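You operate a simulated robot arm through the tools that you are given. There is no shell and no other tool. Be economical: measure what you need, move in short steps, check, and stop when the job is done.

You run a simulated robot arm. Do the job below in one go: nothing can be reset, and whatever is moved stays where it is left.

TASK
Move the table lamp's plug to the strip's other socket so that the lamp lights up.
Fine: console and lamp knob off before the plug moves; console stays off; lamp on and lit at the end.

It is judged by the outcome, as a careful person would: the job done as asked, and still so three seconds after it is handed in. It fails if anything else is knocked over, pushed out of place, dropped, spilled or broken.

THE ROBOT
A 7-joint arm with a two-finger parallel gripper, fixed in place. Base frame: the origin is at the foot of the arm, x ahead of it, y to its left, z up. Lengths are in mm, angles in degrees, forces in N, time in s.
With the tool pointing down near the work surface it reaches from about 480 to 920 mm from the base axis. Its first joint turns from -115.0 to 115.0 degrees. Payload 3.91 kg.
The tool frame sits at the grasp point between the pads (the TCP): z along the fingers, y along the line on which they close. The tips reach 30 mm beyond it. Largest opening 110 mm; finger width 20, thickness 10; the body of the gripper, 48 by 112 mm, starts 55 mm behind the TCP.
Orientation is that of the tool frame in the base frame, as a unit quaternion [x, y, z, w]. With the fingers straight down and closing along the base's y, the tool's x points along the base's -x, its y along +y and its z along -z.

THE INTERFACE
- The arm moves only by the tool servo_tool. Its argument "plan" is a list that holds one entry, the list of rows, each a list of 7 numbers: the shift along the tool's x, y, z in mm, then the turn, a rotation vector about the tool's x, y, z in degrees, then the closure, from 0 (fully open) to 1 (shut). In form: [[[dx, dy, dz, ax, ay, az, claw], ...]]. A call has 1 to 20 rows; each row is the pose to reach, as a shift and turn from the pose commanded when the call began, along the tool's axes at that moment. A row lasts 0.2 s, in which the tool goes at most 50 mm and 8.6 degrees; a call with a longer step from one row to the next is refused whole, and so is a gripper value outside its range. Where a pose cannot be reached the arm comes as near as it can. A force on the tool above 40 N (or 10 N above the force at the start of the call, whichever is more), or a blocked arm, ends the call early, and 0.2 s more pass. Each finger travels about 153 mm/s and halts on what it meets, pressing with about 24 N; the grip force reading is that of the motor and also rises with nothing between the fingers. The clock runs only during rows and for 0.2 s after the last one: add rows that repeat a pose to give the fingers time. The reply holds the time, the measured pose of the TCP, the force on the tool along the base axes, the opening and the grip force, in the units named above and with some noise, and new pictures: "pictures" is both (left out), scene, wrist or none.
- Cameras (640 x 400 px; columns grow to the right, rows downward): "scene" is fixed at [219.7, -500.3, 1549.8]; the picture's right is [0.93, -0.37, 0.00], its down [-0.21, -0.53, -0.82] and it looks along [0.30, 0.76, -0.57] (base axes); focal length 346 px, centre (320, 200). "wrist" rides on the gripper at [72, 17, -103] in the tool frame; the picture's right is [-0.23, 0.97, 0.00], its down [-0.76, -0.18, -0.62] and it looks along [-0.61, -0.14, 0.78] (tool axes); focal length 222 px, centre (320, 200). There is no depth. A picture from a camera that has moved, and an enlarged one, comes with that camera's place and axes in the base frame and with its lens.
- lift_body(by): slides the trunk up (or, below 0, down) by that many mm; the arm rides with it, the base frame stays. It gives what a move gives, with no picture.
- close_up(camera, box): a new picture of the part [left, top, right, bottom] of that camera's present view, enlarged. It takes no simulated time.
- close_job(): hands the job in; it is judged then, once.

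Work in short steps. Places have to be worked out from the pictures, the camera data and where the tool is seen: move nearer, look again, correct. Check each grasp and each placing, and mend what went wrong. You have 120 turns and 200 pictures in all, those below and enlarged ones among them. Open the gripper and draw the arm clear of the work before you hand the job in, unless the task says otherwise; then end with one line.

The tools are called as name(argument=value, ...) on one line, values as JSON. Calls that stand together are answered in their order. servo_tool: Moves the arm, as the interface text tells. Its arguments: {"type":"object","properties":{"plan":{"type":"array","items":{"type":"array","items":{"type":"array","items":{"type":"number"}}}},"pictures":{"type":"string","enum":["both","scene","wrist","none"]}},"required":["plan"]} The other tools are called the same way: lift_body (by) slides the trunk up or down; close_up (camera, box) takes an enlarged picture of a part of a camera's view; close_job () hands the job in.

At the start:

```text
clock: 0.0
position: [510.6, 135.1, 1132.7]
orientation: [0.0, 1.0, 0.0, 0.0]
ft_force: [-0.3, 0.0, -0.3]
gripper_width: 110.0
grip_force: 0.1
trunk travel left (down, up): [-725.0, 265.0]
```

scene: 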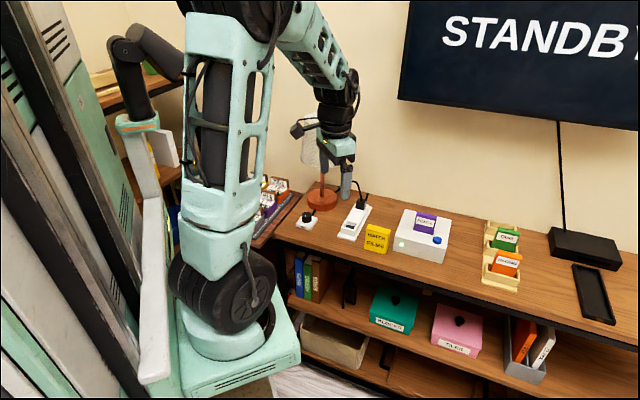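
wrist: 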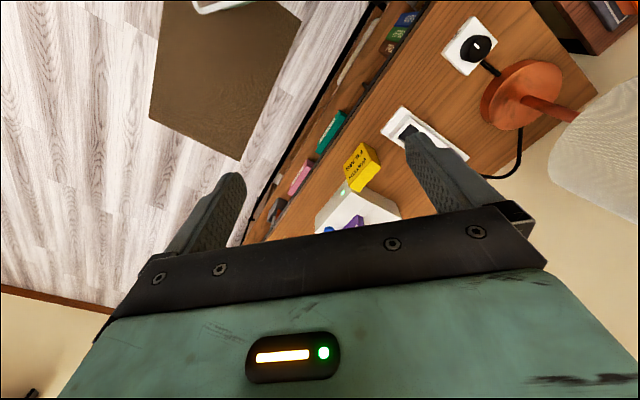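

I start by enlarging the scene around the strip, the lamp's knob and the console.

close_up(camera="scene", box=[270, 130, 400, 260])

close_up(camera="scene", box=[350, 180, 540, 300])

close_up(camera="wrist", box=[320, 0, 600, 230])

```text
3.08 times, centred on (335, 195) of scene
camera zoom: at [219.7, -500.3, 1549.8], right [0.93, -0.37, 0.0], down [-0.21, -0.53, -0.82], along [0.3, 0.76, -0.57], focal length 1066 px, centre (274, 215)
```

zoom: 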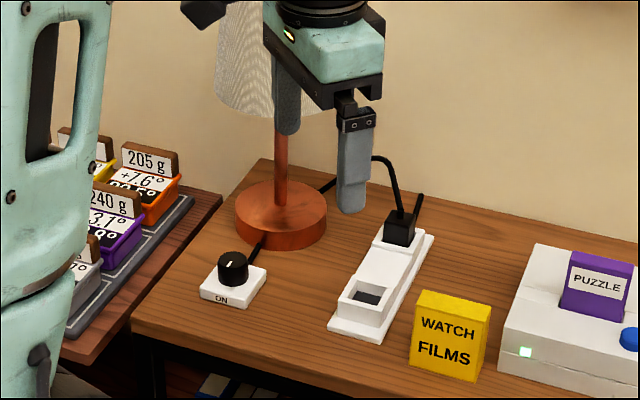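

```text
3.33 times, centred on (445, 240) of scene
camera zoom: at [219.7, -500.3, 1549.8], right [0.93, -0.37, 0.0], down [-0.21, -0.53, -0.82], along [0.3, 0.76, -0.57], focal length 1155 px, centre (-97, 67)
```

zoom: 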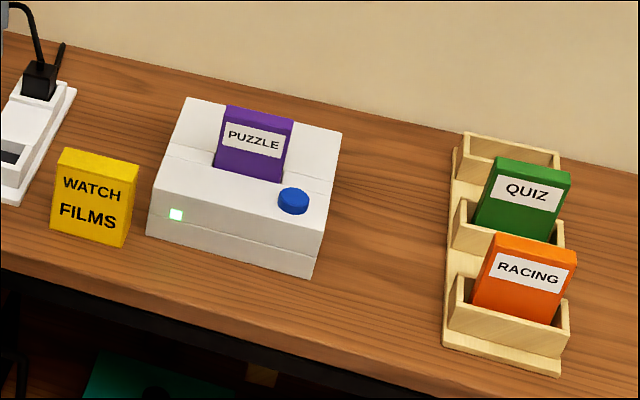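

```text
1.74 times, centred on (460, 115) of wrist
camera zoom: at [438.0, 152.4, 1235.0], right [0.23, 0.97, 0.0], down [0.76, -0.18, 0.62], along [0.61, -0.14, -0.78], focal length 386 px, centre (76, 348)
```

zoom: 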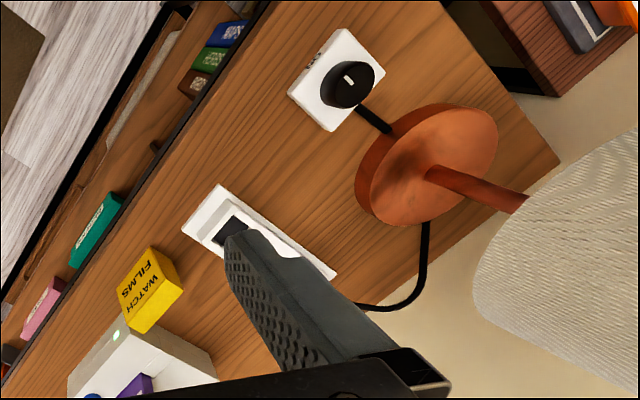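

I zoom on the console, the TV and the knob to tell their present states.

close_up(camera="scene", box=[385, 200, 455, 270])

close_up(camera="scene", box=[390, 0, 640, 150])

close_up(camera="scene", box=[290, 175, 380, 250])

```text
5.71 times, centred on (420, 235) of scene
camera zoom: at [219.7, -500.3, 1549.8], right [0.93, -0.37, 0.0], down [-0.21, -0.53, -0.82], along [0.3, 0.76, -0.57], focal length 1980 px, centre (-251, 0)
```

zoom: 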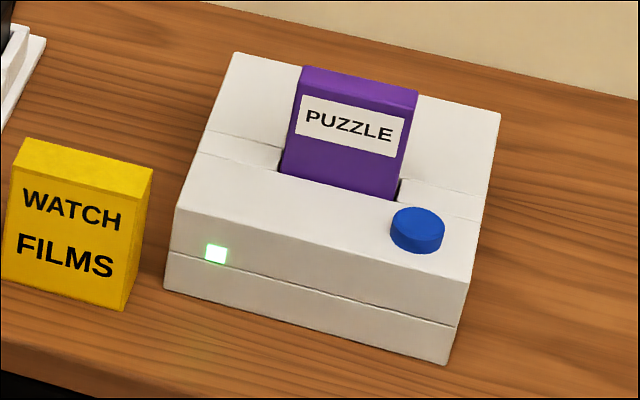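

```text
2.56 times, centred on (515, 75) of scene
camera zoom: at [219.7, -500.3, 1549.8], right [0.93, -0.37, 0.0], down [-0.21, -0.53, -0.82], along [0.3, 0.76, -0.57], focal length 887 px, centre (-179, 520)
```

zoom: 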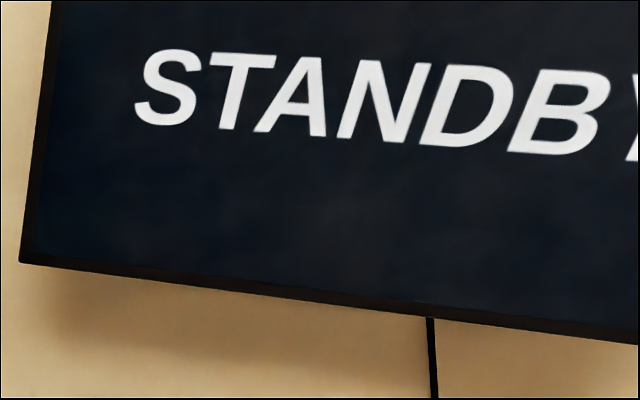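

```text
5.33 times, centred on (335, 212) of scene
camera zoom: at [219.7, -500.3, 1549.8], right [0.93, -0.37, 0.0], down [-0.21, -0.53, -0.82], along [0.3, 0.76, -0.57], focal length 1848 px, centre (240, 133)
```

zoom: 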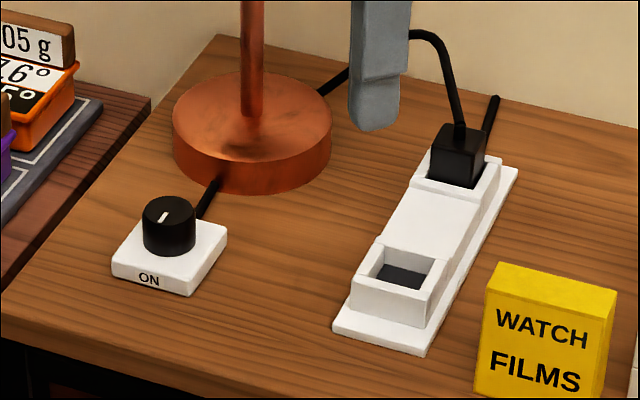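

The console's LED is green (on) and the knob's label reads ON. So the console comes first: I estimate its blue button at about (818, 82, 880). I move above it with the fingers closed to look closer.

servo_tool(plan=[[[-45, -8, 0, 0, 0, 0, 0.3], [-90, -16, 0, 0, 0, 0, 0.6], [-135, -24, 10, 0, 0, 0, 1], [-180, -32, 30, 0, 0, 0, 1], [-220, -40, 55, 0, 0, 0, 1], [-255, -46, 75, 0, 0, 0, 1], [-280, -50, 95, 0, 0, 0, 1], [-290, -53, 110, 0, 0, 0, 1], [-290, -53, 110, 0, 0, 0, 1]]])

```text
clock: 2.0
position: [801.2, 78.5, 1020.8]
orientation: [0.0, 1.0, 0.001, 0.001]
ft_force: [0.0, 1.0, 0.7]
gripper_width: 0.0
grip_force: 24.5
trunk travel left (down, up): [-725.0, 265.0]
camera wrist: at [728.4, 94.4, 1123.7], right [0.23, 0.97, 0.0], down [0.76, -0.18, 0.62], along [0.61, -0.14, -0.78], focal length 222 px, centre (320, 200)
```

scene: 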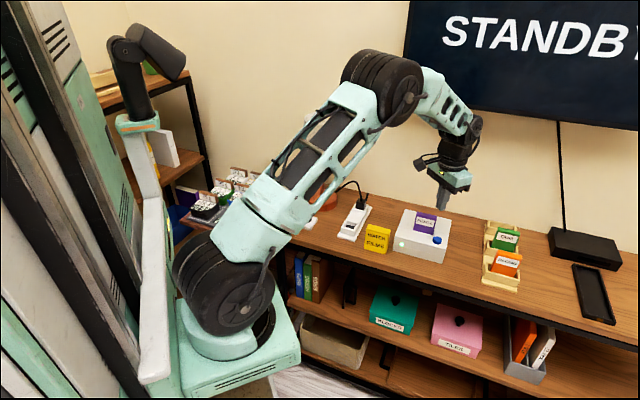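
wrist: 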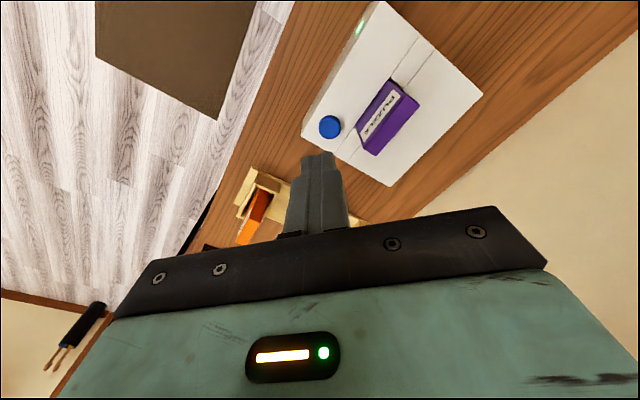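

Both views agree on the button at about (821, 85) with its top at z ≈ 876. I go above it, tips about 25 mm clear, and look.

servo_tool(plan=[[[-21, 5, 30, 0, 0, 0, 1], [-21, 5, 60, 0, 0, 0, 1], [-21, 5, 85, 0, 0, 0, 1], [-21, 5, 85, 0, 0, 0, 1]]])

close_up(camera="wrist", box=[240, 60, 440, 220])

close_up(camera="scene", box=[385, 180, 475, 270])

```text
clock: 3.0
position: [824.4, 84.2, 938.6]
orientation: [0.0, 1.0, 0.0, 0.001]
ft_force: [-0.6, -0.5, 0.5]
gripper_width: 0.1
grip_force: 24.2
trunk travel left (down, up): [-725.0, 265.0]
camera wrist: at [751.3, 100.6, 1041.3], right [0.23, 0.97, 0.0], down [0.76, -0.18, 0.62], along [0.61, -0.14, -0.78], focal length 222 px, centre (320, 200)
```

scene: 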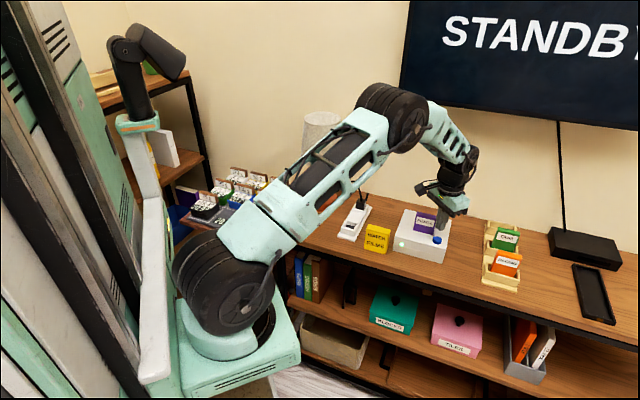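
wrist: 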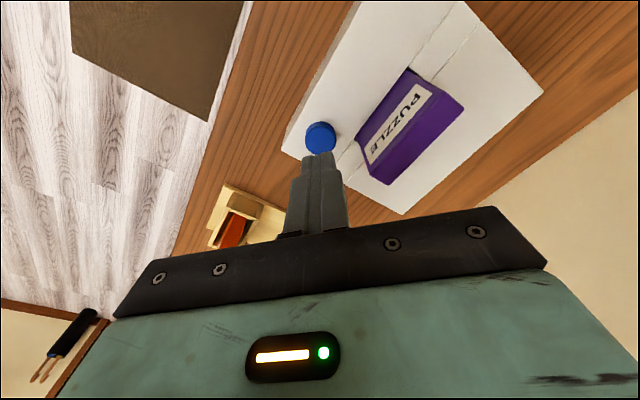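

```text
2.50 times, centred on (340, 140) of wrist
camera zoom: at [751.3, 100.6, 1041.3], right [0.23, 0.97, 0.0], down [0.76, -0.18, 0.62], along [0.61, -0.14, -0.78], focal length 555 px, centre (270, 350)
```

zoom: 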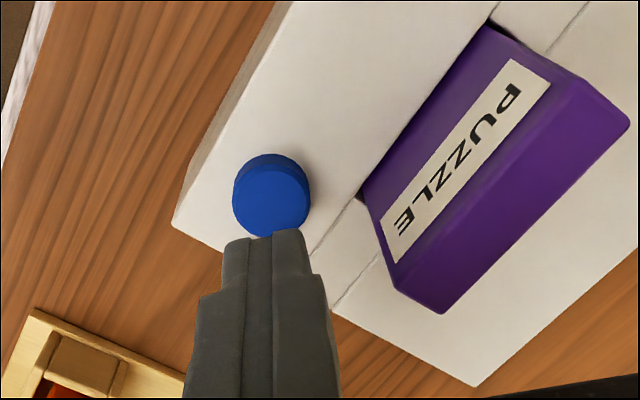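

```text
4.44 times, centred on (430, 225) of scene
camera zoom: at [219.7, -500.3, 1549.8], right [0.93, -0.37, 0.0], down [-0.21, -0.53, -0.82], along [0.3, 0.76, -0.57], focal length 1540 px, centre (-169, 89)
```

zoom: 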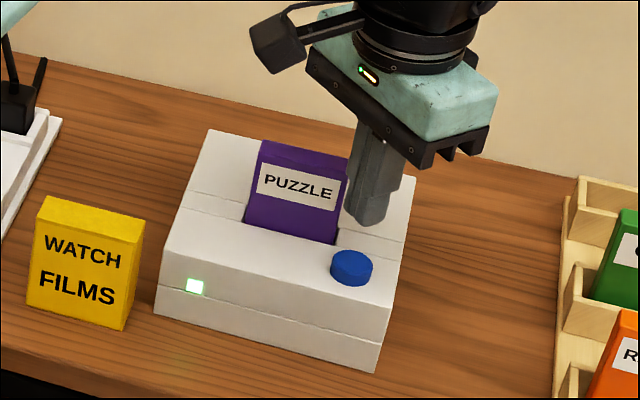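

The tips are 2 mm off the button's centre and about 32 mm above it. I correct that and go down to near contact.

servo_tool(plan=[[[2, 2, 15, 0, 0, 0, 1], [2, 2, 25, 0, 0, 0, 1], [2, 2, 30, 0, 0, 0, 1], [2, 2, 33, 0, 0, 0, 1], [2, 2, 33, 0, 0, 0, 1]]], pictures="none")

close_up(camera="scene", box=[385, 180, 475, 270])

```text
clock: 4.2
position: [821.3, 85.3, 904.2]
orientation: [0.0, 1.0, 0.001, 0.001]
ft_force: [0.1, 0.9, -0.1]
gripper_width: 0.1
grip_force: 24.0
trunk travel left (down, up): [-725.0, 265.0]
```

```text
4.44 times, centred on (430, 225) of scene
camera zoom: at [219.7, -500.3, 1549.8], right [0.93, -0.37, 0.0], down [-0.21, -0.53, -0.82], along [0.3, 0.76, -0.57], focal length 1540 px, centre (-169, 89)
```

zoom: 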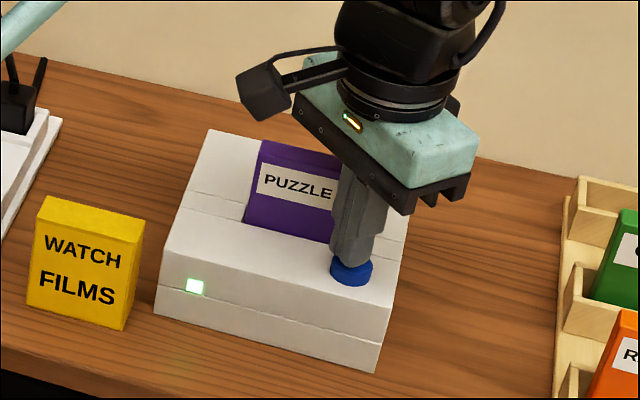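

The tips sit just over the button with no force yet. I press gently, a few mm.

servo_tool(plan=[[[0, 0, 2, 0, 0, 0, 1], [0, 0, 4, 0, 0, 0, 1], [0, 0, 5, 0, 0, 0, 1], [0, 0, 5, 0, 0, 0, 1]]], pictures="none")

close_up(camera="scene", box=[385, 180, 475, 270])

```text
clock: 5.2
position: [820.3, 86.2, 900.6]
orientation: [0.0, 1.0, 0.001, 0.002]
ft_force: [1.4, -0.6, 0.5]
gripper_width: 0.0
grip_force: 23.8
trunk travel left (down, up): [-725.0, 265.0]
```

```text
4.44 times, centred on (430, 225) of scene
camera zoom: at [219.7, -500.3, 1549.8], right [0.93, -0.37, 0.0], down [-0.21, -0.53, -0.82], along [0.3, 0.76, -0.57], focal length 1540 px, centre (-169, 89)
```

zoom: 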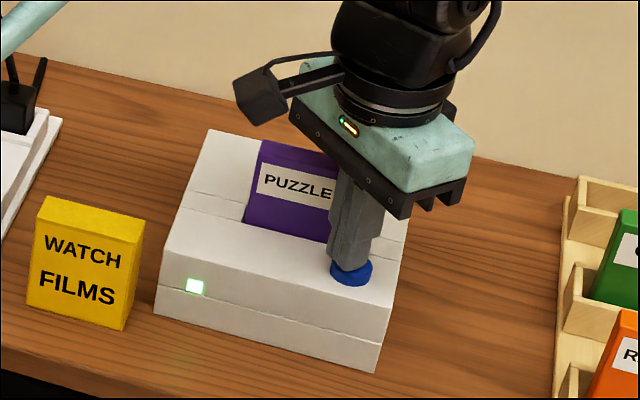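

No force yet, and the fingers are not on the button. I go on down in small steps.

servo_tool(plan=[[[0, 0, 2, 0, 0, 0, 1], [0, 0, 4, 0, 0, 0, 1], [0, 0, 5, 0, 0, 0, 1], [0, 0, 5, 0, 0, 0, 1]]], pictures="none")

close_up(camera="scene", box=[385, 180, 475, 270])

```text
clock: 6.2
position: [821.6, 86.4, 895.3]
orientation: [0.0, 1.0, 0.0, 0.0]
ft_force: [-1.9, -1.1, 6.0]
gripper_width: 0.0
grip_force: 23.8
trunk travel left (down, up): [-725.0, 265.0]
```

```text
4.44 times, centred on (430, 225) of scene
camera zoom: at [219.7, -500.3, 1549.8], right [0.93, -0.37, 0.0], down [-0.21, -0.53, -0.82], along [0.3, 0.76, -0.57], focal length 1540 px, centre (-169, 89)
```

zoom: 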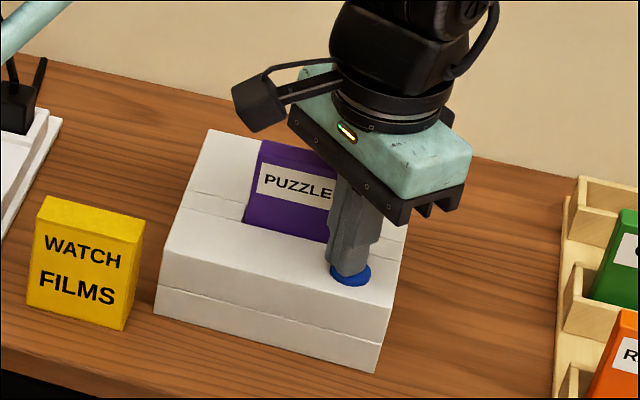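

The LED went dark with 6 N on the button. I back straight up and check that it stays off.

servo_tool(plan=[[[0, 0, -10, 0, 0, 0, 1], [0, 0, -40, 0, 0, 0, 1], [0, 0, -80, 0, 0, 0, 1], [0, 0, -125, 0, 0, 0, 1], [0, 0, -165, 0, 0, 0, 1], [0, 0, -165, 0, 0, 0, 1]]], pictures="none")

close_up(camera="scene", box=[290, 130, 475, 270])

```text
clock: 7.6
position: [822.4, 86.0, 1062.7]
orientation: [0.0, 1.0, 0.001, -0.001]
ft_force: [0.4, -0.1, 0.4]
gripper_width: 0.0
grip_force: 24.6
trunk travel left (down, up): [-725.0, 265.0]
```

```text
2.86 times, centred on (382, 200) of scene
camera zoom: at [219.7, -500.3, 1549.8], right [0.93, -0.37, 0.0], down [-0.21, -0.53, -0.82], along [0.3, 0.76, -0.57], focal length 990 px, centre (141, 200)
```

zoom: 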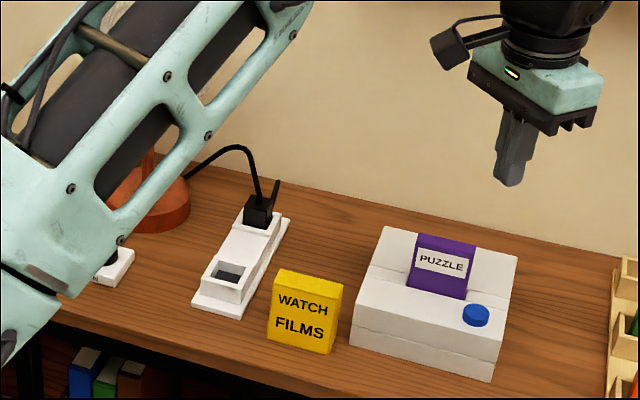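

The console is off. Next is the knob, at about (514, 369). The lamp shade hangs just beyond it, so I stop short of that with the tool turned 45° to match the table, and look.

servo_tool(plan=[[[35, 25, 0, 0, 0, -4, 1], [70, 50, 0, 0, 0, -9, 1], [105, 75, 5, 0, 0, -14, 1], [140, 100, 10, 0, 0, -19, 0.9], [175, 125, 15, 0, 0, -24, 0.8], [210, 150, 20, 0, 0, -29, 0.7], [245, 175, 25, 0, 0, -34, 0.6], [280, 195, 30, 0, 0, -39, 0.5], [315, 215, 35, 0, 0, -43, 0.5], [342, 230, 40, 0, 0, -45, 0.5], [342, 230, 40, 0, 0, -45, 0.5]]])

close_up(camera="wrist", box=[220, 40, 460, 190])

```text
clock: 10.0
position: [479.9, 314.7, 1022.2]
orientation: [-0.382, 0.924, -0.001, 0.0]
ft_force: [0.8, -0.2, 0.3]
gripper_width: 55.0
grip_force: 0.1
trunk travel left (down, up): [-725.0, 265.0]
camera wrist: at [415.6, 274.4, 1123.9], right [-0.53, 0.85, 0.0], down [0.66, 0.41, 0.62], along [0.53, 0.33, -0.78], focal length 222 px, centre (320, 200)
```

scene: 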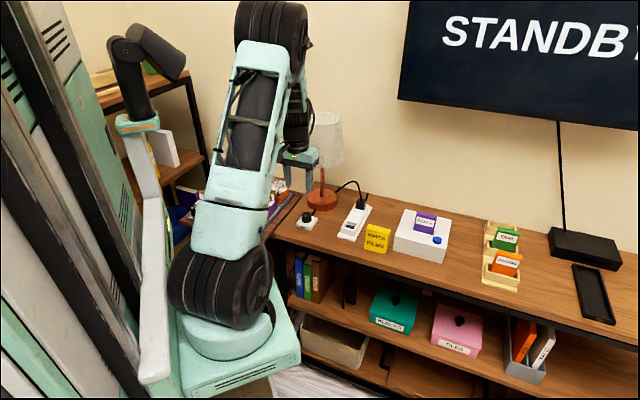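
wrist: 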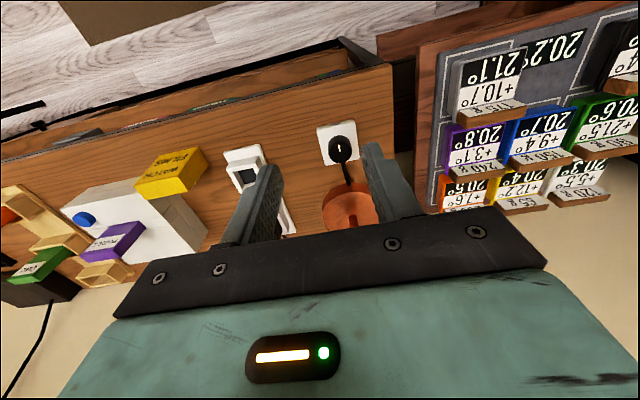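

```text
2.67 times, centred on (340, 115) of wrist
camera zoom: at [415.6, 274.4, 1123.9], right [-0.53, 0.85, 0.0], down [0.66, 0.41, 0.62], along [0.53, 0.33, -0.78], focal length 592 px, centre (267, 427)
```

zoom: 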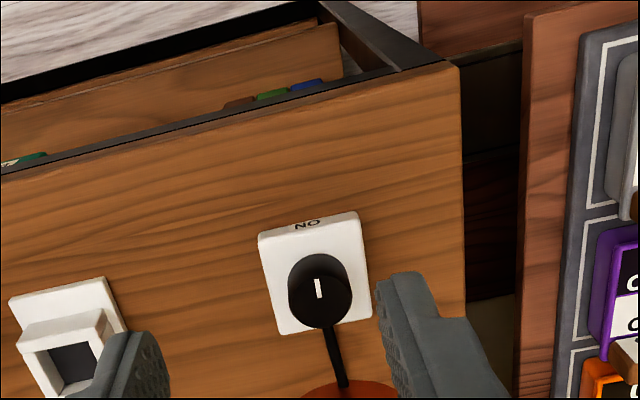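

The knob is at about (513, 366), its top near z 848, and its white mark is along the ON direction. I move nearer to read the dial better.

servo_tool(plan=[[[-10, 5, 35, 0, 0, 0, 0.5], [-22, 10, 70, 0, 0, 0, 0.5], [-32, 10, 95, 0, 0, 0, 0.4], [-32, 10, 95, 0, 0, 0, 0.4]]])

close_up(camera="wrist", box=[240, 60, 420, 190])

close_up(camera="scene", box=[270, 100, 400, 250])

```text
clock: 11.0
position: [495.8, 344.8, 925.3]
orientation: [-0.383, 0.924, 0.0, 0.002]
ft_force: [-0.1, 0.9, 0.6]
gripper_width: 66.0
grip_force: 0.0
trunk travel left (down, up): [-725.0, 265.0]
camera wrist: at [432.6, 305.1, 1027.5], right [-0.53, 0.85, 0.0], down [0.66, 0.41, 0.62], along [0.53, 0.33, -0.78], focal length 222 px, centre (320, 200)
```

scene: 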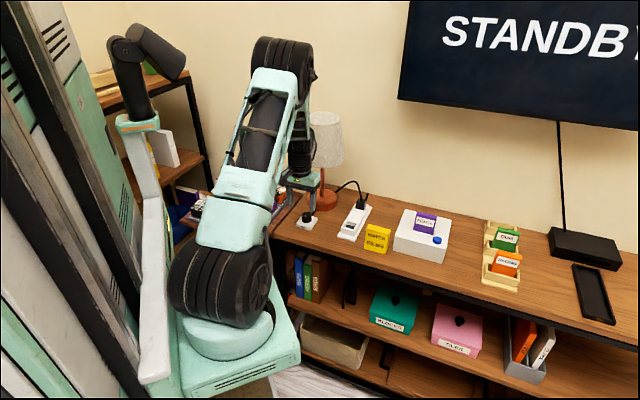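
wrist: 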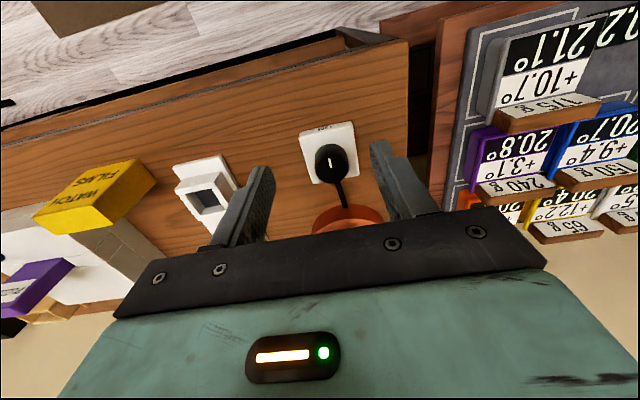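

```text
3.08 times, centred on (330, 125) of wrist
camera zoom: at [432.6, 305.1, 1027.5], right [-0.53, 0.85, 0.0], down [0.66, 0.41, 0.62], along [0.53, 0.33, -0.78], focal length 684 px, centre (289, 431)
```

zoom: 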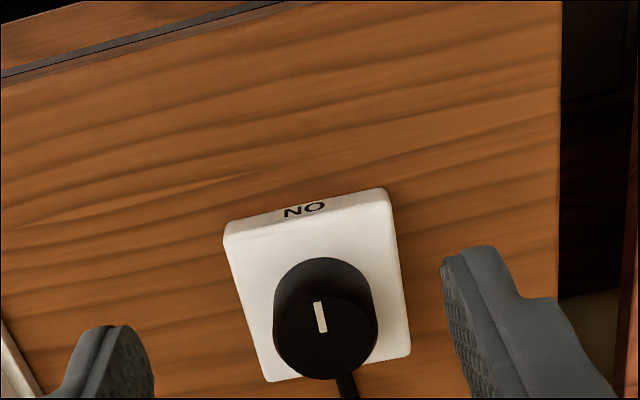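

```text
2.67 times, centred on (335, 175) of scene
camera zoom: at [219.7, -500.3, 1549.8], right [0.93, -0.37, 0.0], down [-0.21, -0.53, -0.82], along [0.3, 0.76, -0.57], focal length 924 px, centre (280, 267)
```

zoom: 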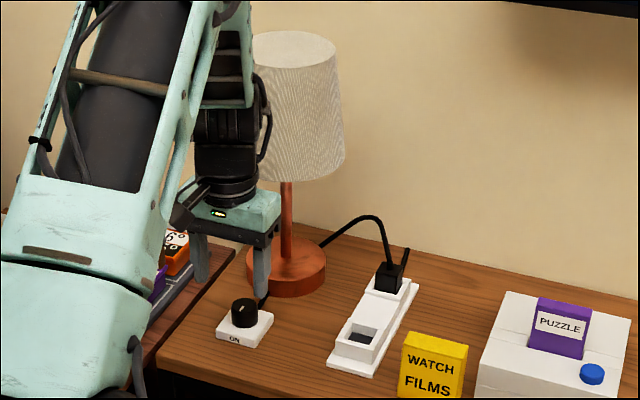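

The pointer faces ON (front). The shade is only about 60 mm from the knob's axis, so I lean the tool 8° back towards the base and come over the knob, still above it.

servo_tool(plan=[[[-2, 2, 5, 0, -4, 0, 0.4], [-14, 4, 15, 0, -8, 0, 0.4], [-26, 4, 28, 0, -8, 0, 0.4], [-34, 4, 38, 0, -8, 0, 0.4], [-34, 4, 38, 0, -8, 0, 0.4]]])

close_up(camera="wrist", box=[240, 60, 420, 190])

close_up(camera="scene", box=[270, 100, 400, 250])

```text
clock: 12.2
position: [515.8, 373.4, 887.5]
orientation: [-0.382, 0.922, 0.026, 0.066]
ft_force: [0.0, 0.0, 1.0]
gripper_width: 65.8
grip_force: 0.0
trunk travel left (down, up): [-725.0, 265.0]
camera wrist: at [442.8, 323.2, 978.7], right [-0.53, 0.85, 0.03], down [0.6, 0.35, 0.72], along [0.6, 0.4, -0.69], focal length 222 px, centre (320, 200)
```

scene: 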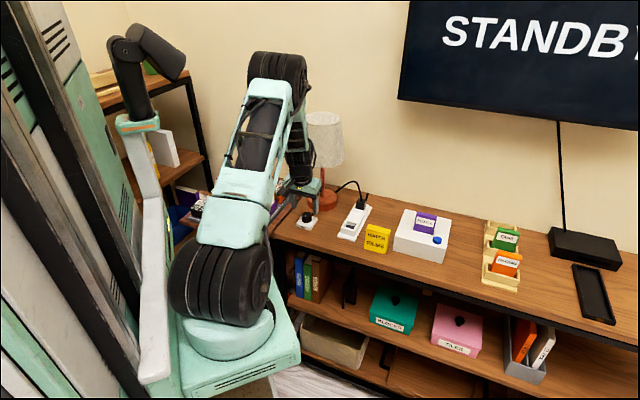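
wrist: 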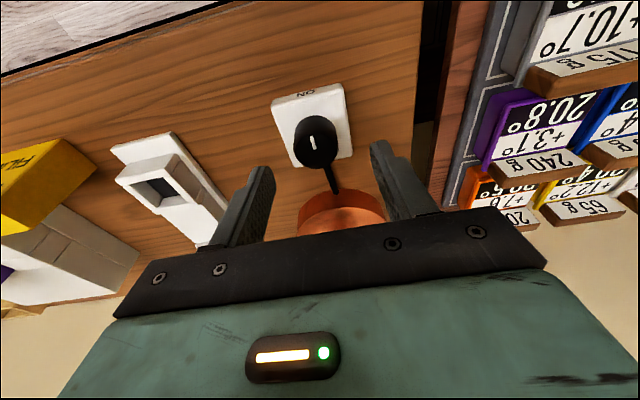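

```text
3.08 times, centred on (330, 125) of wrist
camera zoom: at [442.8, 323.2, 978.7], right [-0.53, 0.85, 0.03], down [0.6, 0.35, 0.72], along [0.6, 0.4, -0.69], focal length 684 px, centre (289, 431)
```

zoom: 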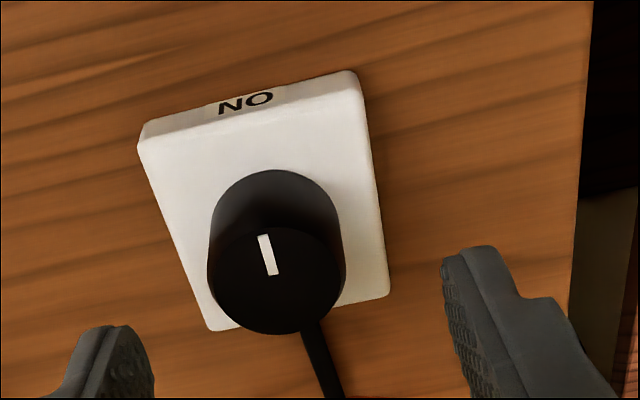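

```text
2.67 times, centred on (335, 175) of scene
camera zoom: at [219.7, -500.3, 1549.8], right [0.93, -0.37, 0.0], down [-0.21, -0.53, -0.82], along [0.3, 0.76, -0.57], focal length 924 px, centre (280, 267)
```

zoom: 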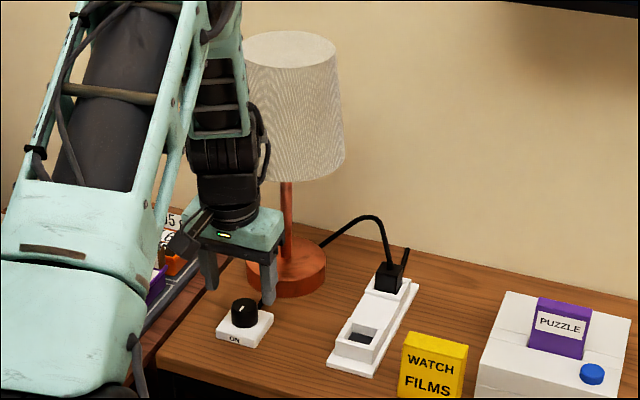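

The knob's axis is at about (516.5, 373), top z ≈ 848, and the shade is clear of the wrist. I lower to knob height and close most of the way.

servo_tool(plan=[[[5, -1, 10, 0, 0, 0, 0.4], [5, -1, 20, 0, 0, 0, 0.4], [5, -1, 28, 0, 0, 0, 0.5], [5, -1, 28, 0, 0, 0, 0.6], [5, -1, 28, 0, 0, 0, 0.65]]], pictures="none")

close_up(camera="wrist", box=[240, 60, 420, 190])

close_up(camera="scene", box=[270, 130, 370, 250])

```text
clock: 13.4
position: [515.6, 371.7, 858.1]
orientation: [-0.382, 0.922, 0.027, 0.065]
ft_force: [1.0, -0.7, -1.1]
gripper_width: 38.7
grip_force: 0.4
trunk travel left (down, up): [-725.0, 265.0]
```

```text
3.08 times, centred on (330, 125) of wrist
camera zoom: at [442.0, 321.7, 949.8], right [-0.53, 0.85, 0.03], down [0.6, 0.34, 0.72], along [0.6, 0.4, -0.69], focal length 684 px, centre (289, 431)
```

zoom: 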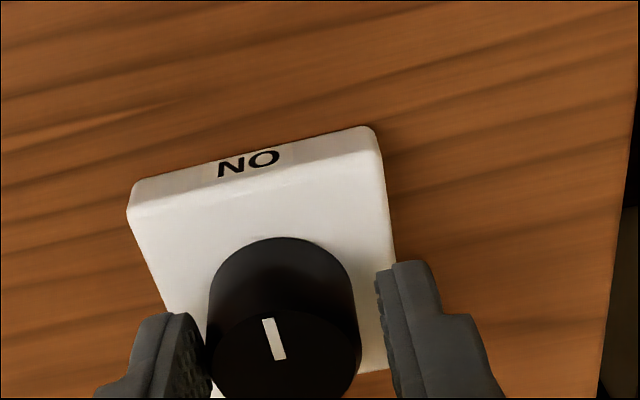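

```text
3.33 times, centred on (320, 190) of scene
camera zoom: at [219.7, -500.3, 1549.8], right [0.93, -0.37, 0.0], down [-0.21, -0.53, -0.82], along [0.3, 0.76, -0.57], focal length 1155 px, centre (320, 233)
```

zoom: 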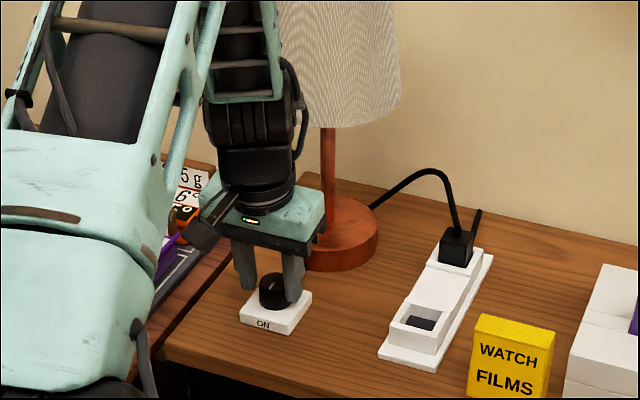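

The left finger nearly touches while the right has about 4 mm of room. I shift 2.5 mm to centre, then close on the knob.

servo_tool(plan=[[[0, -2.5, 0, 0, 0, 0, 0.65], [0, -2.5, 0, 0, 0, 0, 0.68], [0, -2.5, 0, 0, 0, 0, 0.72], [0, -2.5, 0, 0, 0, 0, 0.8], [0, -2.5, 0, 0, 0, 0, 0.85]]], pictures="none")

close_up(camera="wrist", box=[240, 80, 420, 210])

```text
clock: 14.6
position: [516.0, 370.1, 858.3]
orientation: [-0.383, 0.921, 0.026, 0.065]
ft_force: [-1.5, 1.2, 0.7]
gripper_width: 33.3
grip_force: 44.7
trunk travel left (down, up): [-725.0, 265.0]
```

```text
3.08 times, centred on (330, 145) of wrist
camera zoom: at [443.7, 320.0, 949.5], right [-0.53, 0.85, 0.03], down [0.6, 0.34, 0.72], along [0.6, 0.4, -0.69], focal length 684 px, centre (289, 369)
```

zoom: 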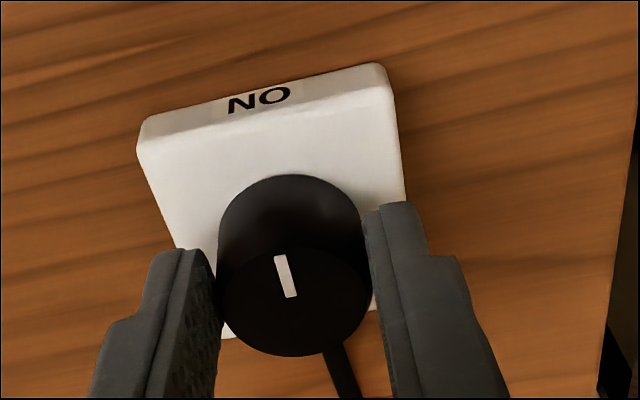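

The knob is gripped, width 33. I try turning it about 30° counter-clockwise and check the pointer and the force.

servo_tool(plan=[[[0, -2.5, 0, 0, 0, -6, 0.85], [0, -2.5, 0, 0, 0, -12, 0.85], [0, -2.5, 0, 0, 0, -18, 0.85], [0, -2.5, 0, 0, 0, -24, 0.85], [0, -2.5, 0, 0, 0, -30, 0.85], [0, -2.5, 0, 0, 0, -30, 0.85]]], pictures="none")

close_up(camera="wrist", box=[240, 80, 420, 210])

close_up(camera="scene", box=[270, 130, 370, 250])

```text
clock: 16.0
position: [519.0, 366.8, 860.1]
orientation: [-0.608, 0.791, 0.008, 0.071]
ft_force: [-6.1, 4.8, 5.7]
gripper_width: 33.9
grip_force: 45.6
trunk travel left (down, up): [-725.0, 265.0]
```

```text
3.08 times, centred on (330, 145) of wrist
camera zoom: at [473.5, 291.5, 950.8], right [-0.88, 0.47, -0.04], down [0.3, 0.62, 0.72], along [0.37, 0.62, -0.69], focal length 684 px, centre (289, 369)
```

zoom: 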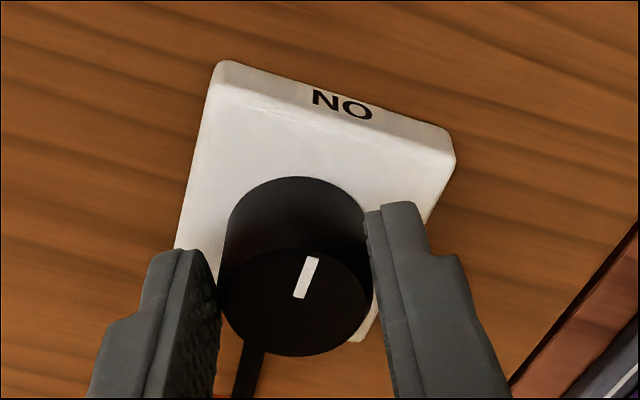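

```text
3.33 times, centred on (320, 190) of scene
camera zoom: at [219.7, -500.3, 1549.8], right [0.93, -0.37, 0.0], down [-0.21, -0.53, -0.82], along [0.3, 0.76, -0.57], focal length 1155 px, centre (320, 233)
```

zoom: 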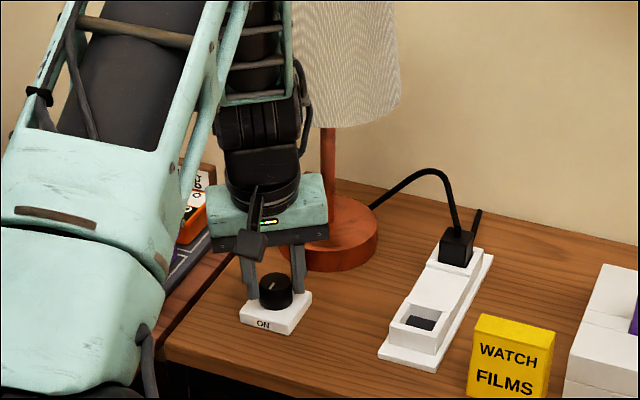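

The knob stayed put while the fingers slid round it: that way it is at its stop. I turn the other way (clockwise) while still gripping.

servo_tool(plan=[[[0, 0, 0, 0, 0, 6, 0.85], [0, 0, 0, 0, 0, 12, 0.85], [0, 0, 0, 0, 0, 18, 0.85], [0, 0, 0, 0, 0, 24, 0.85], [0, 0, 0, 0, 0, 30, 0.85], [0, 0, 0, 0, 0, 30, 0.85]]], pictures="none")

close_up(camera="wrist", box=[240, 80, 420, 210])

close_up(camera="scene", box=[270, 130, 370, 250])

```text
clock: 17.4
position: [516.9, 369.3, 858.6]
orientation: [-0.382, 0.922, 0.027, 0.064]
ft_force: [-20.4, 12.6, -6.7]
gripper_width: 33.4
grip_force: 45.0
trunk travel left (down, up): [-725.0, 265.0]
```

```text
3.08 times, centred on (330, 145) of wrist
camera zoom: at [443.1, 319.0, 949.8], right [-0.53, 0.85, 0.03], down [0.6, 0.35, 0.72], along [0.6, 0.4, -0.69], focal length 684 px, centre (289, 369)
```

zoom: 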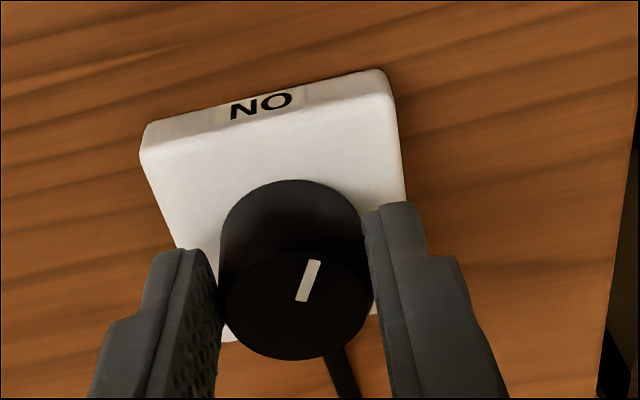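

```text
3.33 times, centred on (320, 190) of scene
camera zoom: at [219.7, -500.3, 1549.8], right [0.93, -0.37, 0.0], down [-0.21, -0.53, -0.82], along [0.3, 0.76, -0.57], focal length 1155 px, centre (320, 233)
```

zoom: 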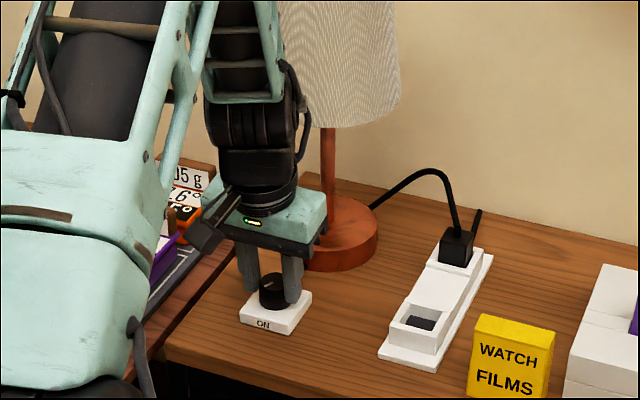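

The knob now follows: it turned about 30° clockwise. There is 23 N of side load, so I re-centre 2 mm and keep turning.

servo_tool(plan=[[[0, 2, 0, 0, 0, 0, 0.85], [0, 2, 0, 0, 0, 6, 0.85], [0, 2, 0, 0, 0, 12, 0.85], [0, 2, 0, 0, 0, 18, 0.85], [0, 2, 0, 0, 0, 24, 0.85], [0, 2, 0, 0, 0, 30, 0.85], [0, 2, 0, 0, 0, 30, 0.85]]], pictures="none")

close_up(camera="wrist", box=[240, 80, 420, 210])

close_up(camera="scene", box=[270, 130, 370, 250])

```text
clock: 19.0
position: [516.2, 370.9, 859.8]
orientation: [-0.131, 0.989, 0.045, 0.055]
ft_force: [-22.7, 16.7, -7.1]
gripper_width: 34.3
grip_force: 44.4
trunk travel left (down, up): [-725.0, 265.0]
```

```text
3.08 times, centred on (330, 145) of wrist
camera zoom: at [430.7, 358.1, 953.2], right [-0.04, 0.99, 0.1], down [0.72, -0.04, 0.7], along [0.7, 0.1, -0.71], focal length 684 px, centre (289, 369)
```

zoom: 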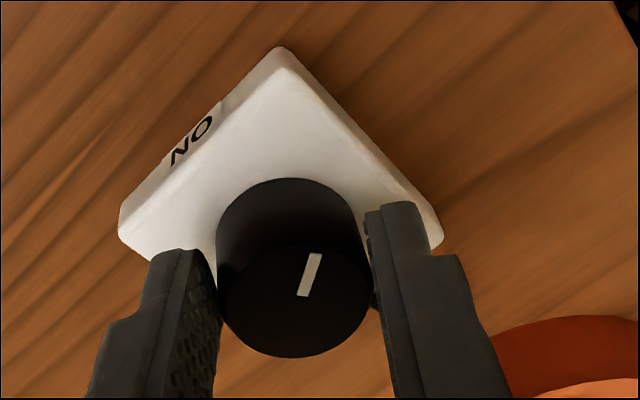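

```text
3.33 times, centred on (320, 190) of scene
camera zoom: at [219.7, -500.3, 1549.8], right [0.93, -0.37, 0.0], down [-0.21, -0.53, -0.82], along [0.3, 0.76, -0.57], focal length 1155 px, centre (320, 233)
```

zoom: 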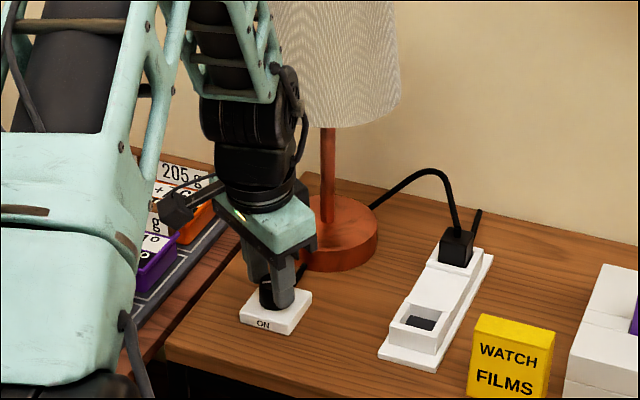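

The pointer is at about 60°. I continue another 36°, easing the side load a little.

servo_tool(plan=[[[1.5, 1.5, 0, 0, 0, 0, 0.85], [1.5, 1.5, 0, 0, 0, 6, 0.85], [1.5, 1.5, 0, 0, 0, 12, 0.85], [1.5, 1.5, 0, 0, 0, 18, 0.85], [1.5, 1.5, 0, 0, 0, 24, 0.85], [1.5, 1.5, 0, 0, 0, 30, 0.85], [1.5, 1.5, 0, 0, 0, 36, 0.85], [1.5, 1.5, 0, 0, 0, 36, 0.85]]], pictures="none")

close_up(camera="wrist", box=[240, 80, 420, 210])

close_up(camera="scene", box=[270, 130, 370, 250])

```text
clock: 20.8
position: [516.5, 374.0, 860.2]
orientation: [0.182, 0.98, 0.061, 0.04]
ft_force: [-3.3, 35.2, -0.5]
gripper_width: 34.9
grip_force: 44.9
trunk travel left (down, up): [-725.0, 265.0]
```

```text
3.08 times, centred on (330, 145) of wrist
camera zoom: at [443.9, 404.2, 959.8], right [0.55, 0.82, 0.14], down [0.58, -0.51, 0.64], along [0.6, -0.27, -0.76], focal length 684 px, centre (289, 369)
```

zoom: 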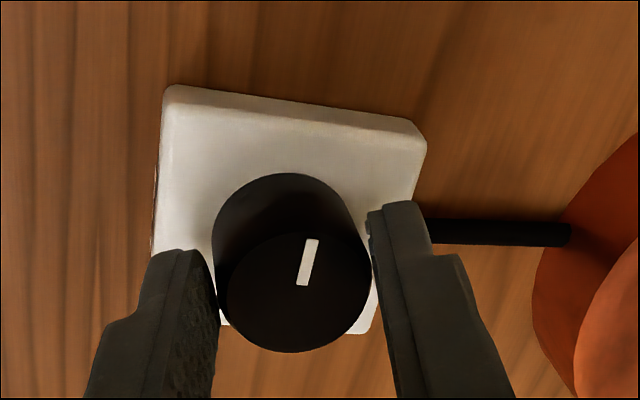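

```text
3.33 times, centred on (320, 190) of scene
camera zoom: at [219.7, -500.3, 1549.8], right [0.93, -0.37, 0.0], down [-0.21, -0.53, -0.82], along [0.3, 0.76, -0.57], focal length 1155 px, centre (320, 233)
```

zoom: 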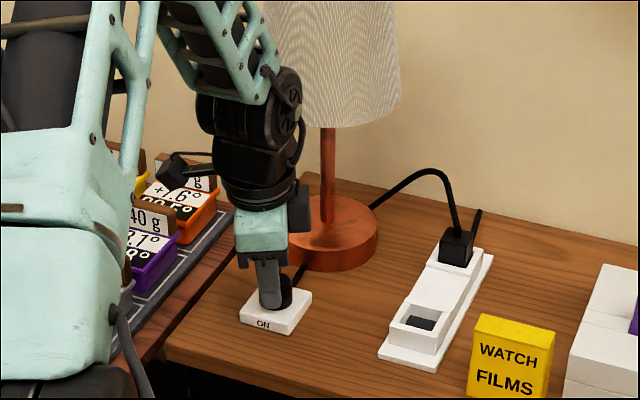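

The pointer is now about 90–95° from ON, with 35 N of side load. I open slightly to release the strain and check the pointer.

servo_tool(plan=[[[1.5, 1.5, 0, 0, 0, 0, 0.68], [0, 2, 0, 0, 0, 0, 0.6], [0, 2, 0, 0, 0, 0, 0.6]]], pictures="none")

close_up(camera="wrist", box=[240, 80, 420, 210])

```text
clock: 21.6
position: [516.8, 370.1, 857.9]
orientation: [0.183, 0.981, 0.057, 0.04]
ft_force: [-0.5, 0.9, -0.5]
gripper_width: 43.9
grip_force: 0.1
trunk travel left (down, up): [-725.0, 265.0]
```

```text
3.08 times, centred on (330, 145) of wrist
camera zoom: at [444.9, 402.3, 957.8], right [0.56, 0.82, 0.14], down [0.58, -0.5, 0.64], along [0.59, -0.28, -0.76], focal length 684 px, centre (289, 369)
```

zoom: 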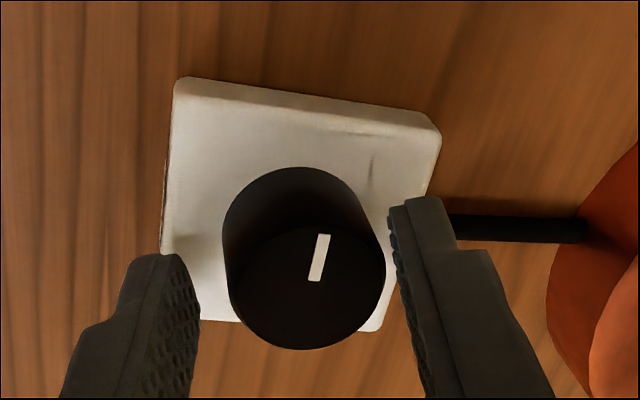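

The pointer sits square at 90° from ON, about 6° less than I turned, which suggests a stop. I confirm with one centred re-grip and a further small turn.

servo_tool(plan=[[[0, 2, 0, 0, 0, 0, 0.7], [0, 2, 0, 0, 0, 0, 0.85], [0, 2, 0, 0, 0, 0, 0.85], [0, 2, 0, 0, 0, 7, 0.85], [0, 2, 0, 0, 0, 14, 0.85], [0, 2, 0, 0, 0, 20, 0.85], [0, 2, 0, 0, 0, 20, 0.7], [0, 2, 0, 0, 0, 20, 0.6], [0, 2, 0, 0, 0, 20, 0.6]]], pictures="none")

close_up(camera="wrist", box=[240, 80, 420, 210])

```text
clock: 23.6
position: [518.6, 373.2, 859.9]
orientation: [0.35, 0.934, 0.065, 0.029]
ft_force: [0.0, -0.5, 0.2]
gripper_width: 43.9
grip_force: 0.0
trunk travel left (down, up): [-725.0, 265.0]
```

```text
3.08 times, centred on (330, 145) of wrist
camera zoom: at [463.4, 422.9, 962.3], right [0.8, 0.58, 0.14], down [0.4, -0.7, 0.6], along [0.44, -0.43, -0.79], focal length 684 px, centre (289, 369)
```

zoom: 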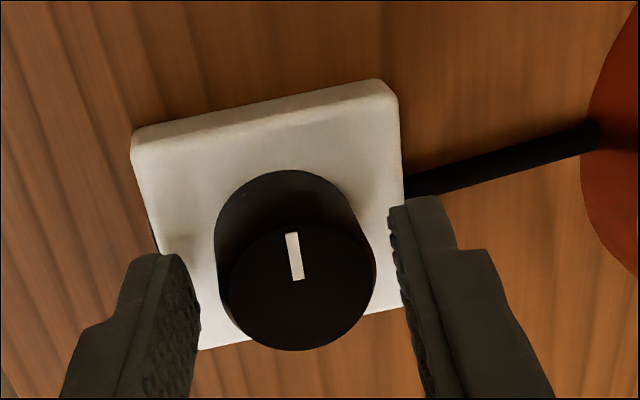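

The stop is confirmed: the knob is OFF. I retract up and away from the lamp while turning the tool back to the table's 45°.

servo_tool(plan=[[[0, 0, -20, 0, 0, 0, 0.5], [0, 0, -45, 0, 0, 0, 0.4], [0, -15, -70, 0, 0, -8, 0.4], [0, -30, -90, 0, 0, -16, 0.4], [0, -45, -105, 0, 0, -24, 0.4], [0, -60, -115, 0, 0, -32, 0.4], [0, -70, -120, 0, 0, -40, 0.4], [0, -80, -120, 0, 0, -48, 0.4], [0, -80, -120, 0, 0, -56, 0.4], [0, -80, -120, 0, 0, -64, 0.4], [0, -80, -120, 0, 0, -72, 0.4], [0, -80, -120, 0, 0, -80, 0.4], [0, -80, -120, 0, 0, -86, 0.4], [0, -80, -120, 0, 0, -86, 0.4]]], pictures="scene")

close_up(camera="scene", box=[270, 130, 400, 260])

```text
clock: 26.6
position: [453.6, 301.2, 967.9]
orientation: [-0.382, 0.921, 0.027, 0.066]
ft_force: [0.6, -0.4, -1.1]
gripper_width: 66.1
grip_force: 0.0
trunk travel left (down, up): [-725.0, 265.0]
```

scene: 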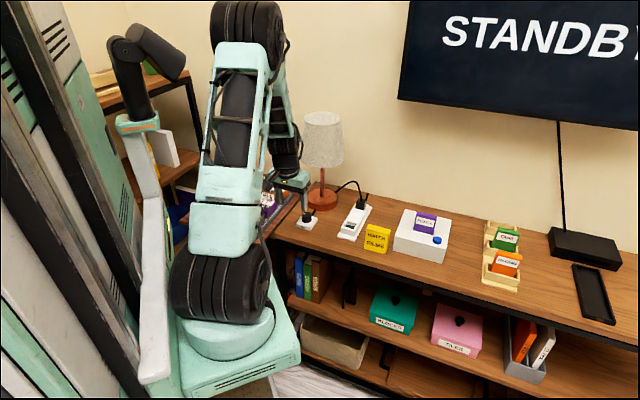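

```text
3.08 times, centred on (335, 195) of scene
camera zoom: at [219.7, -500.3, 1549.8], right [0.93, -0.37, 0.0], down [-0.21, -0.53, -0.82], along [0.3, 0.76, -0.57], focal length 1066 px, centre (274, 215)
```

zoom: 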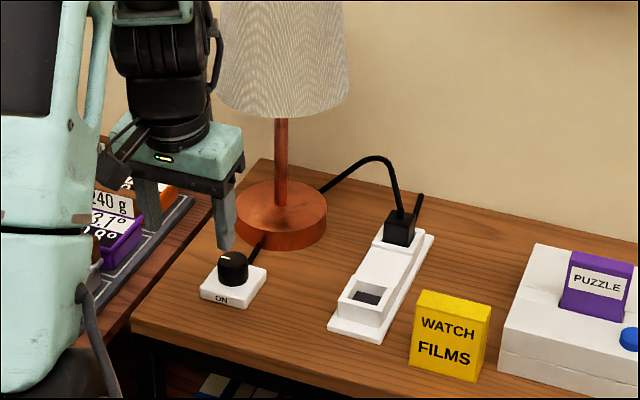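

The pointer is off ON. I move over the strip, upright, to look at the plug and the free socket from the wrist.

servo_tool(plan=[[[-12, -12, -10, 0, 0, 0, 0.4], [-40, -40, -20, 0, 2, 0, 0.4], [-70, -70, -21, 0, 4, 0, 0.4], [-100, -100, -21, 0, 6, 0, 0.4], [-125, -125, -21, 0, 8, 0, 0.4], [-149, -146, -21, 0, 8, 0, 0.4], [-149, -146, -21, 0, 8, 0, 0.4]]])

close_up(camera="wrist", box=[220, 40, 460, 190])

```text
clock: 28.2
position: [656.6, 299.6, 1006.9]
orientation: [-0.383, 0.924, 0.0, 0.001]
ft_force: [0.0, 0.6, 0.1]
gripper_width: 66.0
grip_force: 0.0
trunk travel left (down, up): [-725.0, 265.0]
camera wrist: at [592.7, 260.2, 1109.1], right [-0.53, 0.85, 0.0], down [0.66, 0.41, 0.62], along [0.53, 0.33, -0.78], focal length 222 px, centre (320, 200)
```

scene: 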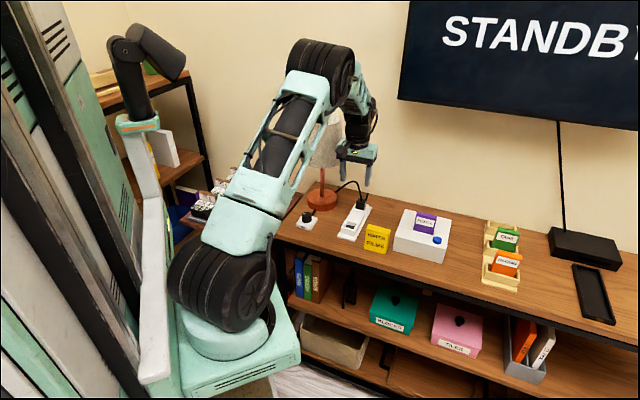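
wrist: 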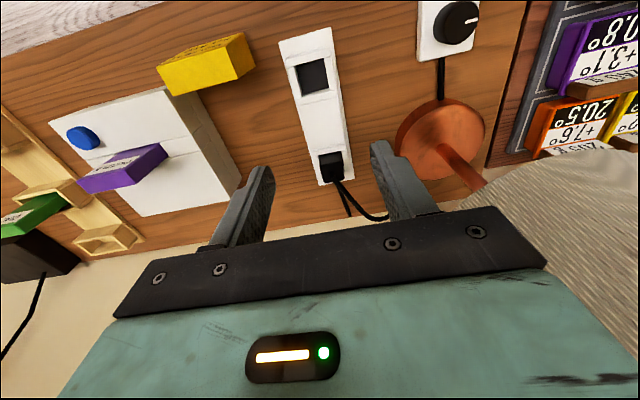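

```text
2.67 times, centred on (340, 115) of wrist
camera zoom: at [592.7, 260.2, 1109.1], right [-0.53, 0.85, 0.0], down [0.66, 0.41, 0.62], along [0.53, 0.33, -0.78], focal length 592 px, centre (267, 427)
```

zoom: 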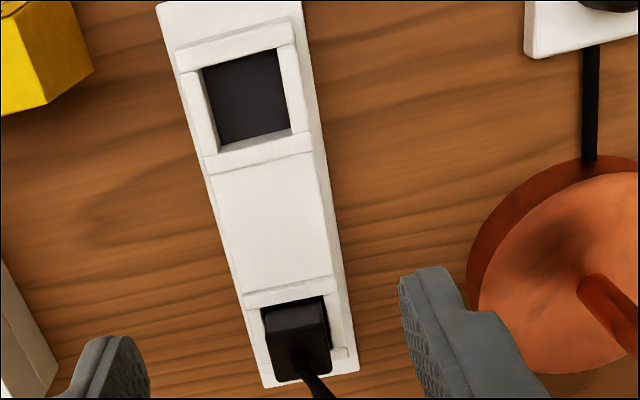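

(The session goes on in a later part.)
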